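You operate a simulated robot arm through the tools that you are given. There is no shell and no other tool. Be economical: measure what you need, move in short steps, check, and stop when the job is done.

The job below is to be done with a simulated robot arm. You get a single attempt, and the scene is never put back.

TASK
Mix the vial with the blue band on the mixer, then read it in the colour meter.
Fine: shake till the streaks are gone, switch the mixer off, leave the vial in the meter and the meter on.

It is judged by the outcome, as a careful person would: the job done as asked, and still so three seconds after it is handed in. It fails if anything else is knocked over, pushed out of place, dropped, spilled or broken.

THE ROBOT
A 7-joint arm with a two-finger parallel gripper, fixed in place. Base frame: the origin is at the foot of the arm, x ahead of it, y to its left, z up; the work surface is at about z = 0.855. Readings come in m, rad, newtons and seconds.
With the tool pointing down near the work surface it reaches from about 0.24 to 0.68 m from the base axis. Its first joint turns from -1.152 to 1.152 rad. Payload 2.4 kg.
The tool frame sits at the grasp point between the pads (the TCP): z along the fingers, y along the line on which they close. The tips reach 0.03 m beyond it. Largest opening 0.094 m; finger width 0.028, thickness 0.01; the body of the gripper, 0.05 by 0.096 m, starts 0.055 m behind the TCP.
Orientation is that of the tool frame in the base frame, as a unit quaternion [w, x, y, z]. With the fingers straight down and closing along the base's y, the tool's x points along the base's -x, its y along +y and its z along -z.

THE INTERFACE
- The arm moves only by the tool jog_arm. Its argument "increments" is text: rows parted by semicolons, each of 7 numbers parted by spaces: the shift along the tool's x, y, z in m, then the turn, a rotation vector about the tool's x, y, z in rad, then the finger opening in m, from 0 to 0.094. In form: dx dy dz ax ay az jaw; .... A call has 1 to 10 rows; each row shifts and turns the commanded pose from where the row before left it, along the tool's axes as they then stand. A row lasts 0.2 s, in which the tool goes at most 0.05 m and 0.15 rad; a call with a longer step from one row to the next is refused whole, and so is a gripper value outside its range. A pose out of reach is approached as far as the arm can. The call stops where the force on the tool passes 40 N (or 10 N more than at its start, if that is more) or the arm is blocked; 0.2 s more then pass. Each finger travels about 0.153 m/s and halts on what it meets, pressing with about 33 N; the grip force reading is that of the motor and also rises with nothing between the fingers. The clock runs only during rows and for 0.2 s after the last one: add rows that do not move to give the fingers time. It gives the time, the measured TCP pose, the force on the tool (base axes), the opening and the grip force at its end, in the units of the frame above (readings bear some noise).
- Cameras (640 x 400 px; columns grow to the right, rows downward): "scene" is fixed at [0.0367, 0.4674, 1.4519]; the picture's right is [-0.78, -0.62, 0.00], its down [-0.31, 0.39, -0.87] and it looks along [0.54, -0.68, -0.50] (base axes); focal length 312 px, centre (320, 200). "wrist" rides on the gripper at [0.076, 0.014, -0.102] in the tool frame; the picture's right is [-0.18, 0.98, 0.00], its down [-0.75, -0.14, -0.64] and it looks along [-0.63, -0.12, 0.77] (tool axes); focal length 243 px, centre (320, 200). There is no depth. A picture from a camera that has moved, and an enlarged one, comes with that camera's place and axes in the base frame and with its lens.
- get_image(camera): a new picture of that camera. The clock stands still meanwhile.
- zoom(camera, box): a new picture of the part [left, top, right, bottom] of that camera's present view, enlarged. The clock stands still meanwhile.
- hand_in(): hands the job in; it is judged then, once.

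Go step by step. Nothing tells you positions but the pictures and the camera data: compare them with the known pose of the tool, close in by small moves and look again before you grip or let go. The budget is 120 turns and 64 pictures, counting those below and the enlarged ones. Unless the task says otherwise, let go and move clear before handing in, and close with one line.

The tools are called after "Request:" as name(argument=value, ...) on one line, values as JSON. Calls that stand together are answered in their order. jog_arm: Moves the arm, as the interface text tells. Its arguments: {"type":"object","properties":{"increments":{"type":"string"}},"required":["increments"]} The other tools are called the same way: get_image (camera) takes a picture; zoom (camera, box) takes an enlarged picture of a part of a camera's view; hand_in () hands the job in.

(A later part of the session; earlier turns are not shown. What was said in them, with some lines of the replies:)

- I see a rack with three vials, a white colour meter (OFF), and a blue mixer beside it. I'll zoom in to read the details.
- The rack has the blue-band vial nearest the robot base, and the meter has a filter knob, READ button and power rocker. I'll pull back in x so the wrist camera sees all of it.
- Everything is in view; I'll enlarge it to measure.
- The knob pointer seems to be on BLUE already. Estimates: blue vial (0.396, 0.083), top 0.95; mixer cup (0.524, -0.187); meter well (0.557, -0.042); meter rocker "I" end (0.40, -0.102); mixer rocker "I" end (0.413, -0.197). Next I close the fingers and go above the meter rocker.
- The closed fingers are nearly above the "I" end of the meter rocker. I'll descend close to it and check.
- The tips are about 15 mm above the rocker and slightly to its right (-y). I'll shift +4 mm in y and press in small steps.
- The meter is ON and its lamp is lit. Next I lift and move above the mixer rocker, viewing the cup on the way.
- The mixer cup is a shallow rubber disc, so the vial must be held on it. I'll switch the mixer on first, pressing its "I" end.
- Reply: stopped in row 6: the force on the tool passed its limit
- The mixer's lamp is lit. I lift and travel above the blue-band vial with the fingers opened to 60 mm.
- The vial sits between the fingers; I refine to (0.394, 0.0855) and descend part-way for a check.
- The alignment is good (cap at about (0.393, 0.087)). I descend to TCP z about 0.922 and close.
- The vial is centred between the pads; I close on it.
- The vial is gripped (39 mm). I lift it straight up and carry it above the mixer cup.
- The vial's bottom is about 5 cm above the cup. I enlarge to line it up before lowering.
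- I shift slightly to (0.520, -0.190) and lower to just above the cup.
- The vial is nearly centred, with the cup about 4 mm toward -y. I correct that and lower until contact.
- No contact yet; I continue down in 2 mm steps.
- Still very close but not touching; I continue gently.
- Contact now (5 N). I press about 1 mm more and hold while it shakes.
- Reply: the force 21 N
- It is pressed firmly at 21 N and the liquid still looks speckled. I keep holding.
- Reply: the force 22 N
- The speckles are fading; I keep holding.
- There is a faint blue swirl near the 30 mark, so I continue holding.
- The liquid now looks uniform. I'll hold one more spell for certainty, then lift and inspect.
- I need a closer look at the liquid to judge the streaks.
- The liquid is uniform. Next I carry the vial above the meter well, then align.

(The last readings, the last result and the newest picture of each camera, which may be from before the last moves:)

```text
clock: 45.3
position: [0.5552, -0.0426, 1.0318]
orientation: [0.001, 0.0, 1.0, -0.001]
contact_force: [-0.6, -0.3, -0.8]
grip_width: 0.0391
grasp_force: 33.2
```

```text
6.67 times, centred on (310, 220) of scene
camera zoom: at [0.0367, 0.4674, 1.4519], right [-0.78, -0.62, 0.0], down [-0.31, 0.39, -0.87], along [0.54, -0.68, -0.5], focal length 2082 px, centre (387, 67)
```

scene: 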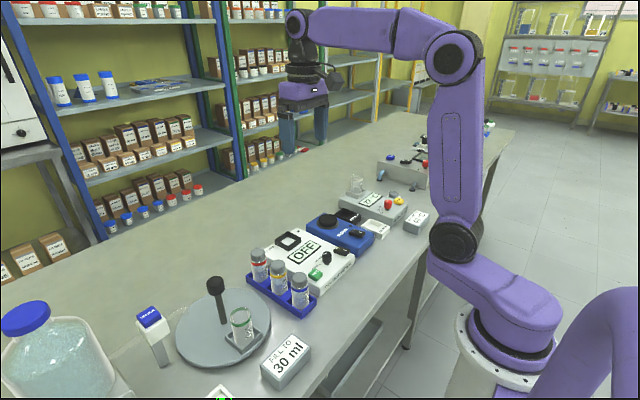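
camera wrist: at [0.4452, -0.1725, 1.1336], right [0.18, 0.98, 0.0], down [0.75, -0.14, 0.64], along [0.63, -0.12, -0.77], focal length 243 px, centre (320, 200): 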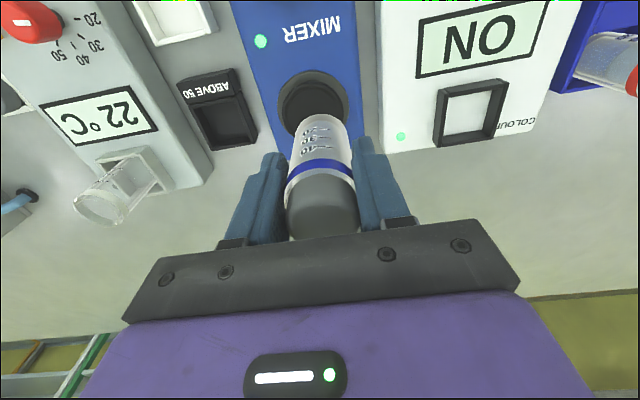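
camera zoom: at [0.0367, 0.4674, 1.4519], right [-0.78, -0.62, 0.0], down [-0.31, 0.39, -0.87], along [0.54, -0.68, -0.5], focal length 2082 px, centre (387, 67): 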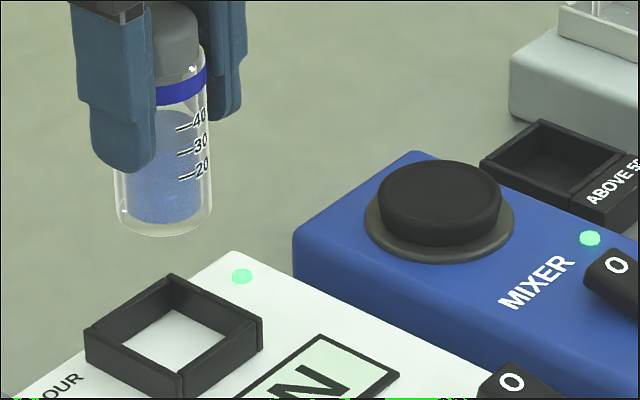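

The vial is over the meter's square frame: its inner side is about 47 mm with the vial at 40 mm, and its centre is about (0.561, -0.045). I shift slightly and lower to just above the rim.

Request:
jog_arm(increments="-0.001 -0.002 0.015 0 0 0 0.01;0 0 0.015 0 0 0 0.01;0 0 0.015 0 0 0 0.01;0 0 0.006 0 0 0 0.01;0 0 0 0 0 0 0.01;0 0 0 0 0 0 0.01")

Request:
zoom(camera="wrist", box=[240, 50, 400, 150])

Request:
zoom(camera="scene", box=[270, 210, 326, 252])

```text
clock: 46.7
position: [0.5561, -0.0432, 0.98]
orientation: [0.001, 0.0, 1.0, -0.001]
contact_force: [0.9, 0.0, -1.4]
grip_width: 0.0394
grasp_force: 33.2
```

```text
4.00 times, centred on (320, 100) of wrist
camera zoom: at [0.4792, -0.0292, 1.0812], right [0.18, 0.98, 0.0], down [0.75, -0.14, 0.64], along [0.63, -0.12, -0.77], focal length 970 px, centre (320, 600)
```

zoom: 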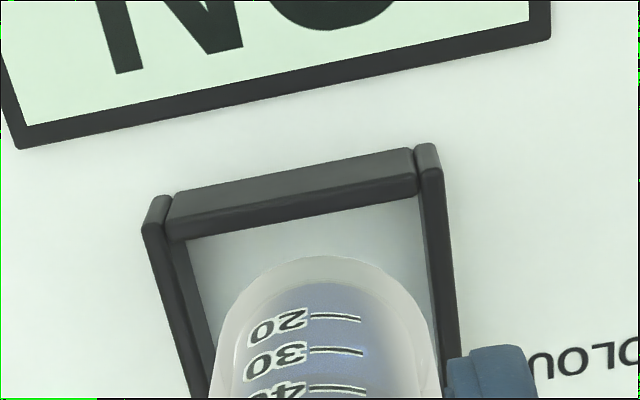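

```text
9.52 times, centred on (298, 231) of scene
camera zoom: at [0.0367, 0.4674, 1.4519], right [-0.78, -0.62, 0.0], down [-0.31, 0.39, -0.87], along [0.54, -0.68, -0.5], focal length 2974 px, centre (530, -95)
```

zoom: 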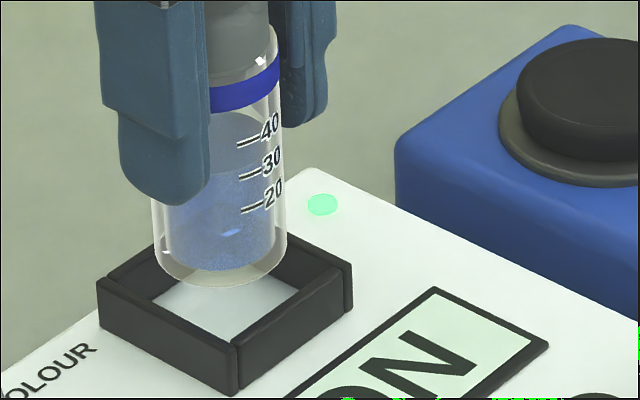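

The vial is close to centre. I nudge +1 mm x and -2 mm y, then lower in small steps toward the rim.

Request:
jog_arm(increments="-0.001 -0.002 0 0 0 0 0.01;0 0 0.003 0 0 0 0.01;0 0 0.003 0 0 0 0.01;0 0 0.002 0 0 0 0.01;0 0 0 0 0 0 0.01;0 0 0 0 0 0 0.01")

Request:
zoom(camera="wrist", box=[250, 80, 380, 160])

Request:
zoom(camera="scene", box=[270, 220, 318, 256])

```text
clock: 48.1
position: [0.5567, -0.0461, 0.9714]
orientation: [0.001, 0.0, 1.0, -0.001]
contact_force: [0.2, -0.3, -1.6]
grip_width: 0.0393
grasp_force: 33.6
```

```text
4.92 times, centred on (315, 120) of wrist
camera zoom: at [0.4802, -0.0318, 1.0734], right [0.18, 0.98, 0.0], down [0.75, -0.14, 0.64], along [0.63, -0.12, -0.77], focal length 1194 px, centre (345, 594)
```

zoom: 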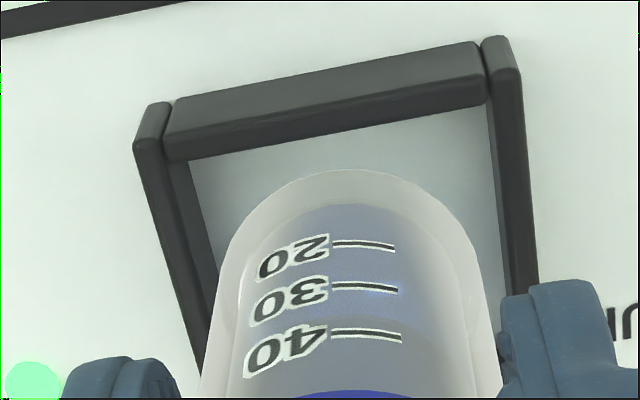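

```text
11.11 times, centred on (294, 238) of scene
camera zoom: at [0.0367, 0.4674, 1.4519], right [-0.78, -0.62, 0.0], down [-0.31, 0.39, -0.87], along [0.54, -0.68, -0.5], focal length 3470 px, centre (609, -222)
```

zoom: 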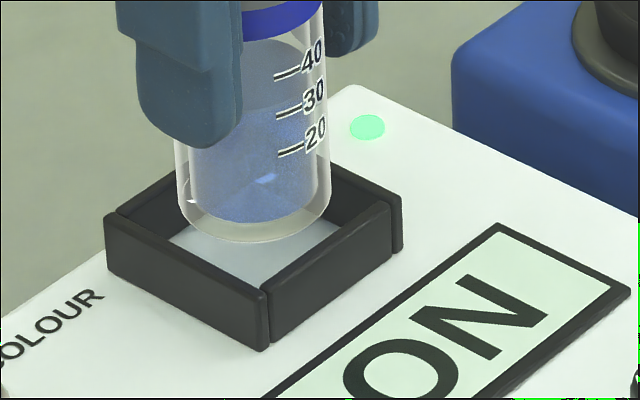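

The vial is centred in both views. I lower it into the frame in small steps.

Request:
jog_arm(increments="0 0 0.003 0 0 0 0.01;0 0 0.003 0 0 0 0.01;0 0 0.003 0 0 0 0.01;0 0 0.002 0 0 0 0.01;0 0 0 0 0 0 0.01")

Request:
zoom(camera="scene", box=[270, 220, 318, 256])

```text
clock: 49.3
position: [0.5567, -0.0464, 0.9599]
orientation: [0.0, 0.0, 1.0, -0.002]
contact_force: [-0.1, -0.4, -1.3]
grip_width: 0.0393
grasp_force: 33.2
```

```text
11.11 times, centred on (294, 238) of scene
camera zoom: at [0.0367, 0.4674, 1.4519], right [-0.78, -0.62, 0.0], down [-0.31, 0.39, -0.87], along [0.54, -0.68, -0.5], focal length 3470 px, centre (609, -222)
```

zoom: 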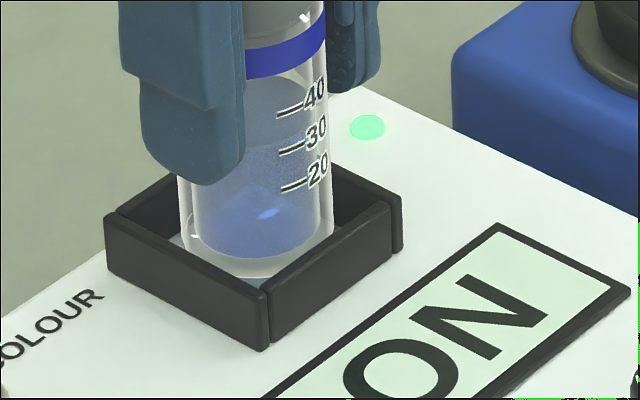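

It is inside the frame with no contact. I continue until it touches the floor.

Request:
jog_arm(increments="0 0 0.002 0 0 0 0.01;0 0 0.002 0 0 0 0.01;0 0 0.0015 0 0 0 0.01;0 0 0 0 0 0 0.01")

```text
clock: 50.3
position: [0.5576, -0.0452, 0.9557]
orientation: [0.001, 0.0, 1.0, -0.001]
contact_force: [0.1, -0.2, -1.3]
grip_width: 0.0395
grasp_force: 33.6
```

Request:
jog_arm(increments="0 0 0.0015 0 0 0 0.01;0 0 0.0015 0 0 0 0.01;0 0 0.001 0 0 0 0.01;0 0 0 0 0 0 0.01")

Request:
zoom(camera="scene", box=[270, 220, 318, 256])

```text
clock: 51.3
position: [0.5581, -0.0458, 0.9515]
orientation: [0.003, 0.0, 1.0, 0.0]
contact_force: [-5.2, 1.7, 21.6]
grip_width: 0.0395
grasp_force: 33.2
```

```text
11.11 times, centred on (294, 238) of scene
camera zoom: at [0.0361, 0.4674, 1.4519], right [-0.78, -0.62, 0.0], down [-0.31, 0.39, -0.87], along [0.54, -0.68, -0.5], focal length 3470 px, centre (609, -222)
```

zoom: 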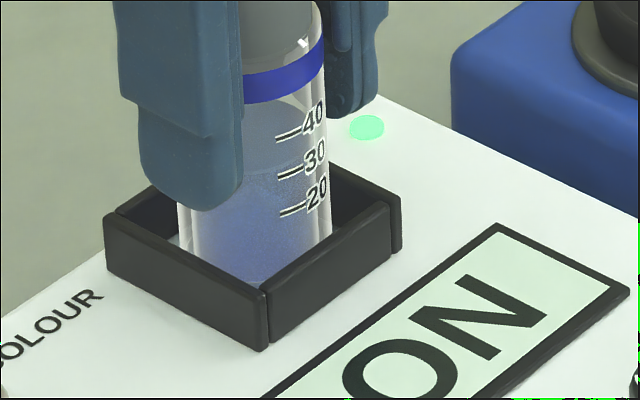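

It's seated on the floor (21 N). I relieve 1 mm, open slowly and retreat straight up.

Request:
jog_arm(increments="0 0 -0.001 0 0 0 0.036;0 0 0 0 0 0 0.042;0 0 0 0 0 0 0.05;0 0 0 0 0 0 0.06;0 0 0 0 0 0 0.06")

Request:
zoom(camera="scene", box=[260, 205, 324, 253])

```text
clock: 52.5
position: [0.5577, -0.0457, 0.9517]
orientation: [0.001, 0.0, 1.0, -0.001]
contact_force: [-0.4, 0.4, -0.1]
grip_width: 0.0599
grasp_force: 0.1
```

```text
8.33 times, centred on (292, 229) of scene
camera zoom: at [0.0367, 0.4674, 1.4519], right [-0.78, -0.62, 0.0], down [-0.31, 0.39, -0.87], along [0.54, -0.68, -0.5], focal length 2602 px, centre (553, -42)
```

zoom: 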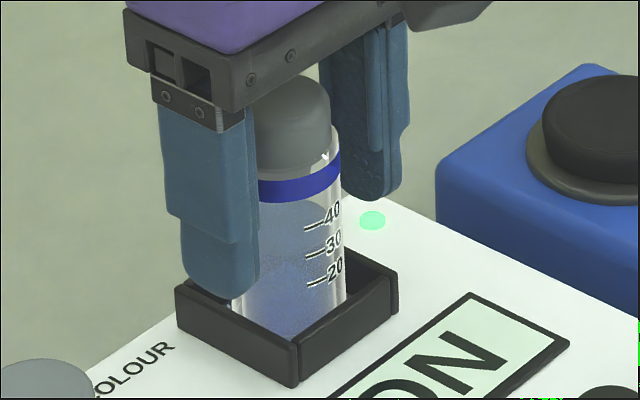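

The vial stands upright in the well. I go straight up, then across to above the mixer's "O" end while closing the fingers.

Request:
jog_arm(increments="0 0 -0.04 0 0 0 0.06;0 0 -0.05 0 0 0 0.06;0 0 -0.01 0 0 0 0.06;0.027 -0.037 0 0 0 0 0.06;0.027 -0.037 0 0 0 0 0.03;0.027 -0.037 0 0 0 0 0;0.027 -0.037 0.03 0 0 0 0;0 0 0.03 0 0 0 0;0 0 0 0 0 0 0;0 0 0 0 0 0 0")

Request:
zoom(camera="scene", box=[270, 180, 390, 270])

```text
refused: row 7 steps farther than a row can; nothing moved
```

```text
4.44 times, centred on (330, 225) of scene
camera zoom: at [0.0367, 0.4674, 1.4519], right [-0.78, -0.62, 0.0], down [-0.31, 0.39, -0.87], along [0.54, -0.68, -0.5], focal length 1388 px, centre (276, 89)
```

zoom: 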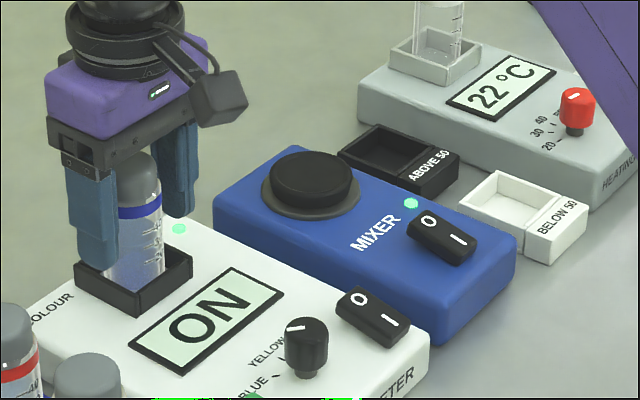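

The row was too long and nothing moved, so I split it up.

Request:
jog_arm(increments="0 0 -0.04 0 0 0 0.06;0 0 -0.05 0 0 0 0.06;0 0 -0.01 0 0 0 0.06;0.027 -0.037 0 0 0 0 0.06;0.027 -0.037 0 0 0 0 0.03;0.027 -0.037 0 0 0 0 0;0.027 -0.037 0 0 0 0 0;0 0 0.03 0 0 0 0;0 0 0.03 0 0 0 0;0 0 0 0 0 0 0")

Request:
zoom(camera="scene", box=[270, 180, 390, 270])

```text
clock: 54.7
position: [0.449, -0.1937, 0.991]
orientation: [0.0, -0.001, 1.0, -0.001]
contact_force: [0.4, 0.4, -0.4]
grip_width: 0.0
grasp_force: 33.1
```

```text
4.44 times, centred on (330, 225) of scene
camera zoom: at [0.0367, 0.4674, 1.4519], right [-0.78, -0.62, 0.0], down [-0.31, 0.39, -0.87], along [0.54, -0.68, -0.5], focal length 1388 px, centre (276, 89)
```

zoom: 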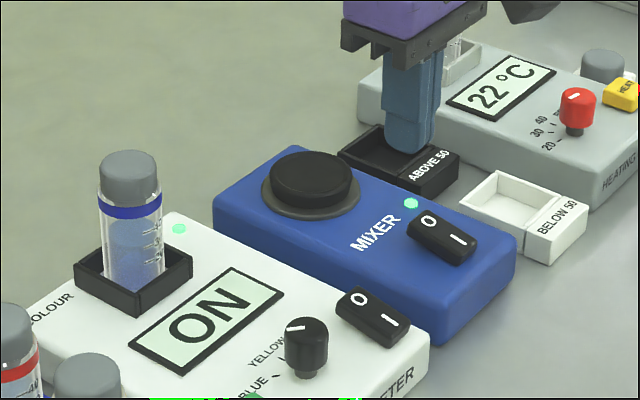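

The vial is free and upright. I lower onto the "O" end.

Request:
jog_arm(increments="0.002 -0.001 0.02 0 0 0 0;0 0 0.02 0 0 0 0;0 0 0.008 0 0 0 0;0 0 0.005 0 0 0 0;0 0 0.004 0 0 0 0;0 0 0.003 0 0 0 0;0 0 0.002 0 0 0 0")

Request:
zoom(camera="scene", box=[290, 190, 390, 260])

```text
clock: 56.3
position: [0.4469, -0.1949, 0.9338]
orientation: [0.003, 0.0, 1.0, -0.001]
contact_force: [-1.7, 1.4, 6.4]
grip_width: 0.0
grasp_force: 33.0
stopped in row 7: the force on the tool passed its limit (the readings are from after the stop); the commanded pose is now the measured one
```

```text
5.71 times, centred on (340, 225) of scene
camera zoom: at [0.0366, 0.4674, 1.4518], right [-0.78, -0.62, 0.0], down [-0.31, 0.39, -0.87], along [0.54, -0.68, -0.5], focal length 1784 px, centre (206, 57)
```

zoom: 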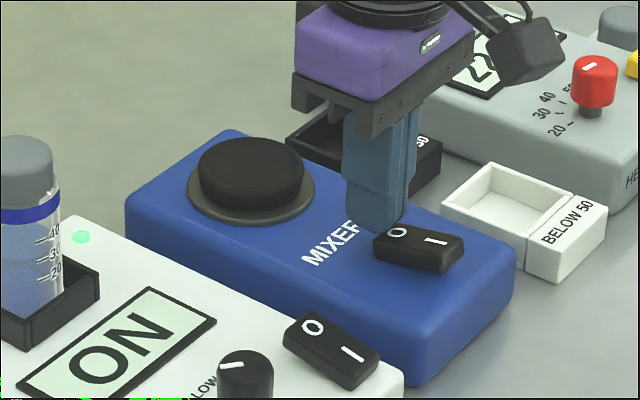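

The rocker has flipped to "O". I lift and move above READ, then verify the lamp.

Request:
jog_arm(increments="0 0 -0.03 0 0 0 0;0 0 -0.035 0 0 0 0;0.008 0.042 0 0 0 0 0;0.008 0.042 0 0 0 0 0;0.008 0.042 0 0 0 0 0;0.008 0.042 0 0 0 0 0;0.007 0.0425 0 0 0 0 0;0 0 0 0 0 0 0;0 0 0 0 0 0 0")

Request:
zoom(camera="scene", box=[260, 190, 390, 290])

Request:
zoom(camera="wrist", box=[170, 70, 410, 220])

```text
clock: 58.3
position: [0.4084, 0.0165, 0.9968]
orientation: [0.002, -0.001, 1.0, -0.001]
contact_force: [0.2, 0.0, -0.5]
grip_width: 0.0001
grasp_force: 33.0
```

```text
4.00 times, centred on (325, 240) of scene
camera zoom: at [0.0367, 0.4674, 1.4519], right [-0.78, -0.62, 0.0], down [-0.31, 0.39, -0.87], along [0.54, -0.68, -0.5], focal length 1249 px, centre (300, 40)
```

zoom: 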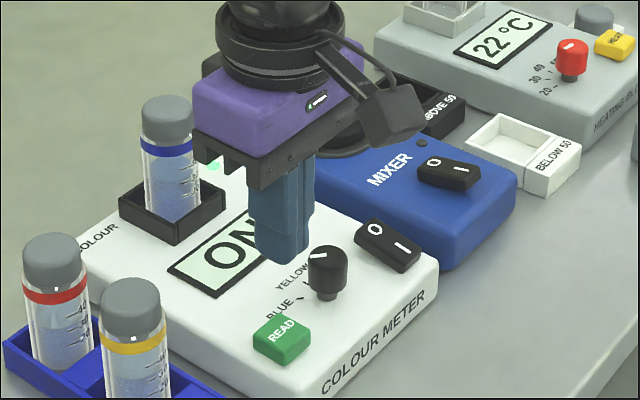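

```text
2.67 times, centred on (290, 145) of wrist
camera zoom: at [0.3313, 0.0311, 1.0978], right [0.18, 0.98, 0.0], down [0.75, -0.14, 0.65], along [0.63, -0.12, -0.76], focal length 647 px, centre (400, 347)
```

zoom: 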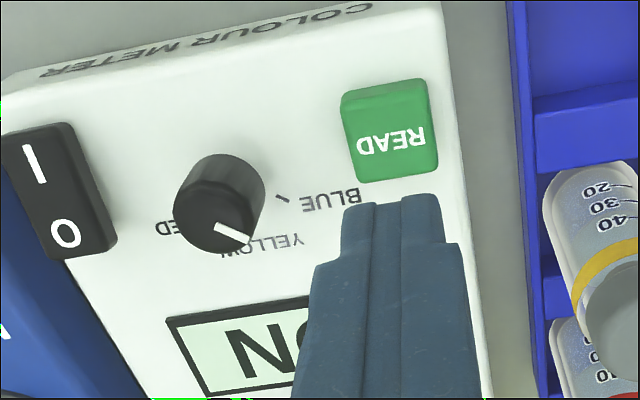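

The mixer is off (lamp dark) and the knob is on BLUE. The fingers are directly above READ, so I press it.

Request:
jog_arm(increments="0 -0.0015 0.02 0 0 0 0;0 0 0.02 0 0 0 0;0 0 0.015 0 0 0 0;0 0 0.005 0 0 0 0;0 0 0.004 0 0 0 0;0 0 0.003 0 0 0 0;0 0 0.002 0 0 0 0;0 0 0 0 0 0 0")

Request:
zoom(camera="scene", box=[260, 190, 390, 290])

```text
clock: 60.1
position: [0.4072, 0.0146, 0.9272]
orientation: [0.002, 0.0, 1.0, -0.001]
contact_force: [0.7, 0.5, 0.6]
grip_width: 0.0
grasp_force: 33.0
```

```text
4.00 times, centred on (325, 240) of scene
camera zoom: at [0.0367, 0.4674, 1.4519], right [-0.78, -0.62, 0.0], down [-0.31, 0.39, -0.87], along [0.54, -0.68, -0.5], focal length 1249 px, centre (300, 40)
```

zoom: 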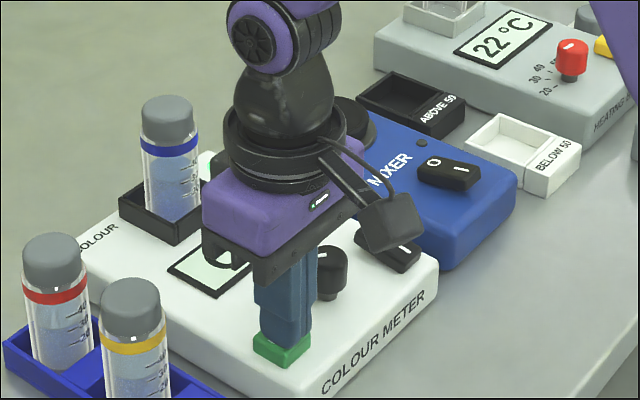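

The tips are just at the button; I press a few mm further.

Request:
jog_arm(increments="0 0 0.002 0 0 0 0;0 0 0.002 0 0 0 0;0 0 0.002 0 0 0 0;0 0 0 0 0 0 0;0 0 0 0 0 0 0")

Request:
zoom(camera="wrist", box=[170, 70, 410, 220])

```text
clock: 61.3
position: [0.4086, 0.0128, 0.922]
orientation: [0.003, 0.0, 1.0, -0.001]
contact_force: [-3.4, -0.7, 11.5]
grip_width: 0.0001
grasp_force: 32.8
```

```text
2.67 times, centred on (290, 145) of wrist
camera zoom: at [0.3315, 0.0277, 1.0238], right [0.18, 0.98, 0.0], down [0.75, -0.14, 0.65], along [0.63, -0.12, -0.76], focal length 647 px, centre (400, 347)
```

zoom: 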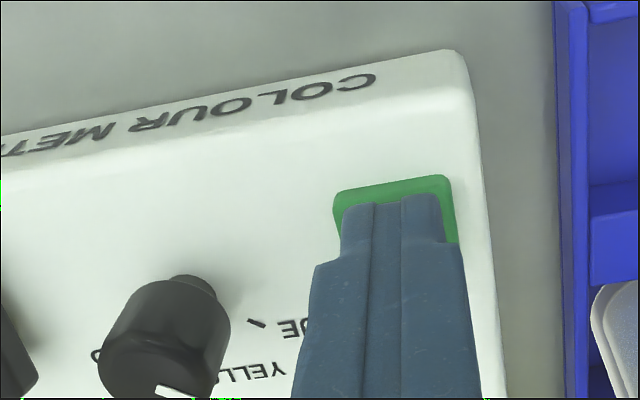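

The button is pressed (11 N). I rise straight up and clear the view to check the display.

Request:
jog_arm(increments="0 0 -0.03 0 0 0 0;0 0 -0.04 0 0 0 0;0 0 -0.04 0 0 0 0;0 0 -0.04 0 0 0 0;0 0 -0.04 0 0 0 0;0 0 0 0 0 0 0")

Request:
zoom(camera="scene", box=[240, 190, 390, 310])

```text
clock: 62.7
position: [0.4072, 0.0145, 1.1126]
orientation: [0.001, 0.0, 1.0, 0.0]
contact_force: [-0.4, 0.2, -0.4]
grip_width: 0.0001
grasp_force: 33.4
```

```text
3.33 times, centred on (315, 250) of scene
camera zoom: at [0.0367, 0.4674, 1.4519], right [-0.78, -0.62, 0.0], down [-0.31, 0.39, -0.87], along [0.54, -0.68, -0.5], focal length 1041 px, centre (337, 33)
```

zoom: 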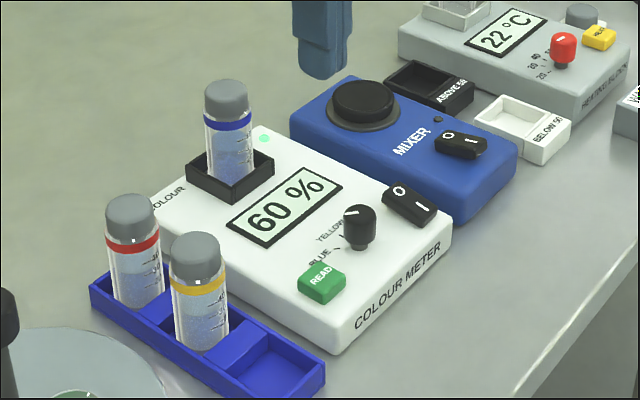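

The meter reads 60 %, the mixer is off and the vial stands in the well. One last close check that the liquid is streak-free.

Request:
zoom(camera="scene", box=[260, 205, 320, 290])

Request:
zoom(camera="scene", box=[280, 210, 308, 250])

```text
4.71 times, centred on (290, 248) of scene
camera zoom: at [0.0367, 0.4674, 1.4519], right [-0.78, -0.62, 0.0], down [-0.31, 0.39, -0.87], along [0.54, -0.68, -0.5], focal length 1470 px, centre (461, -24)
```

zoom: 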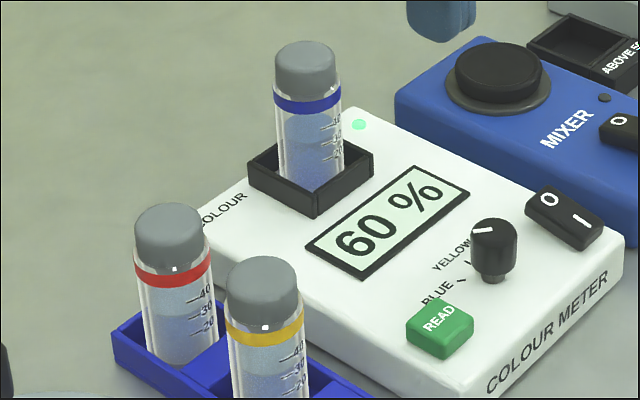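

```text
10.00 times, centred on (294, 230) of scene
camera zoom: at [0.0367, 0.4674, 1.4519], right [-0.78, -0.62, 0.0], down [-0.31, 0.39, -0.87], along [0.54, -0.68, -0.5], focal length 3123 px, centre (580, -100)
```

zoom: 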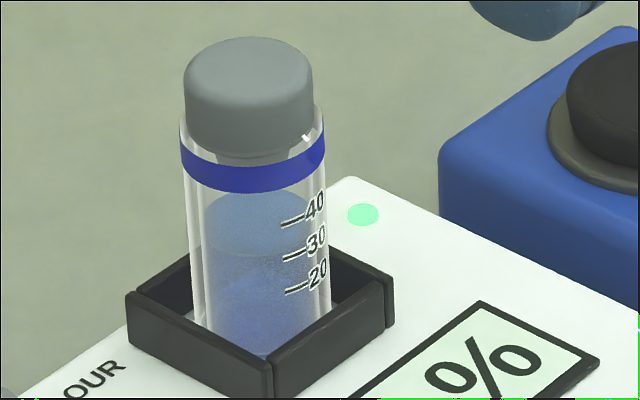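

The liquid is evenly coloured, the reading is 60 %, the mixer is off, the meter is on and the arm is clear. I hand the job in.

Request:
hand_in()

```text
The job is handed in.
```

The blue-band vial was shaken for about 20 s until the streaks looked gone, and the colour meter read it at 60 % with the knob on BLUE. The vial is still in the meter with the meter on, and the mixer is off.
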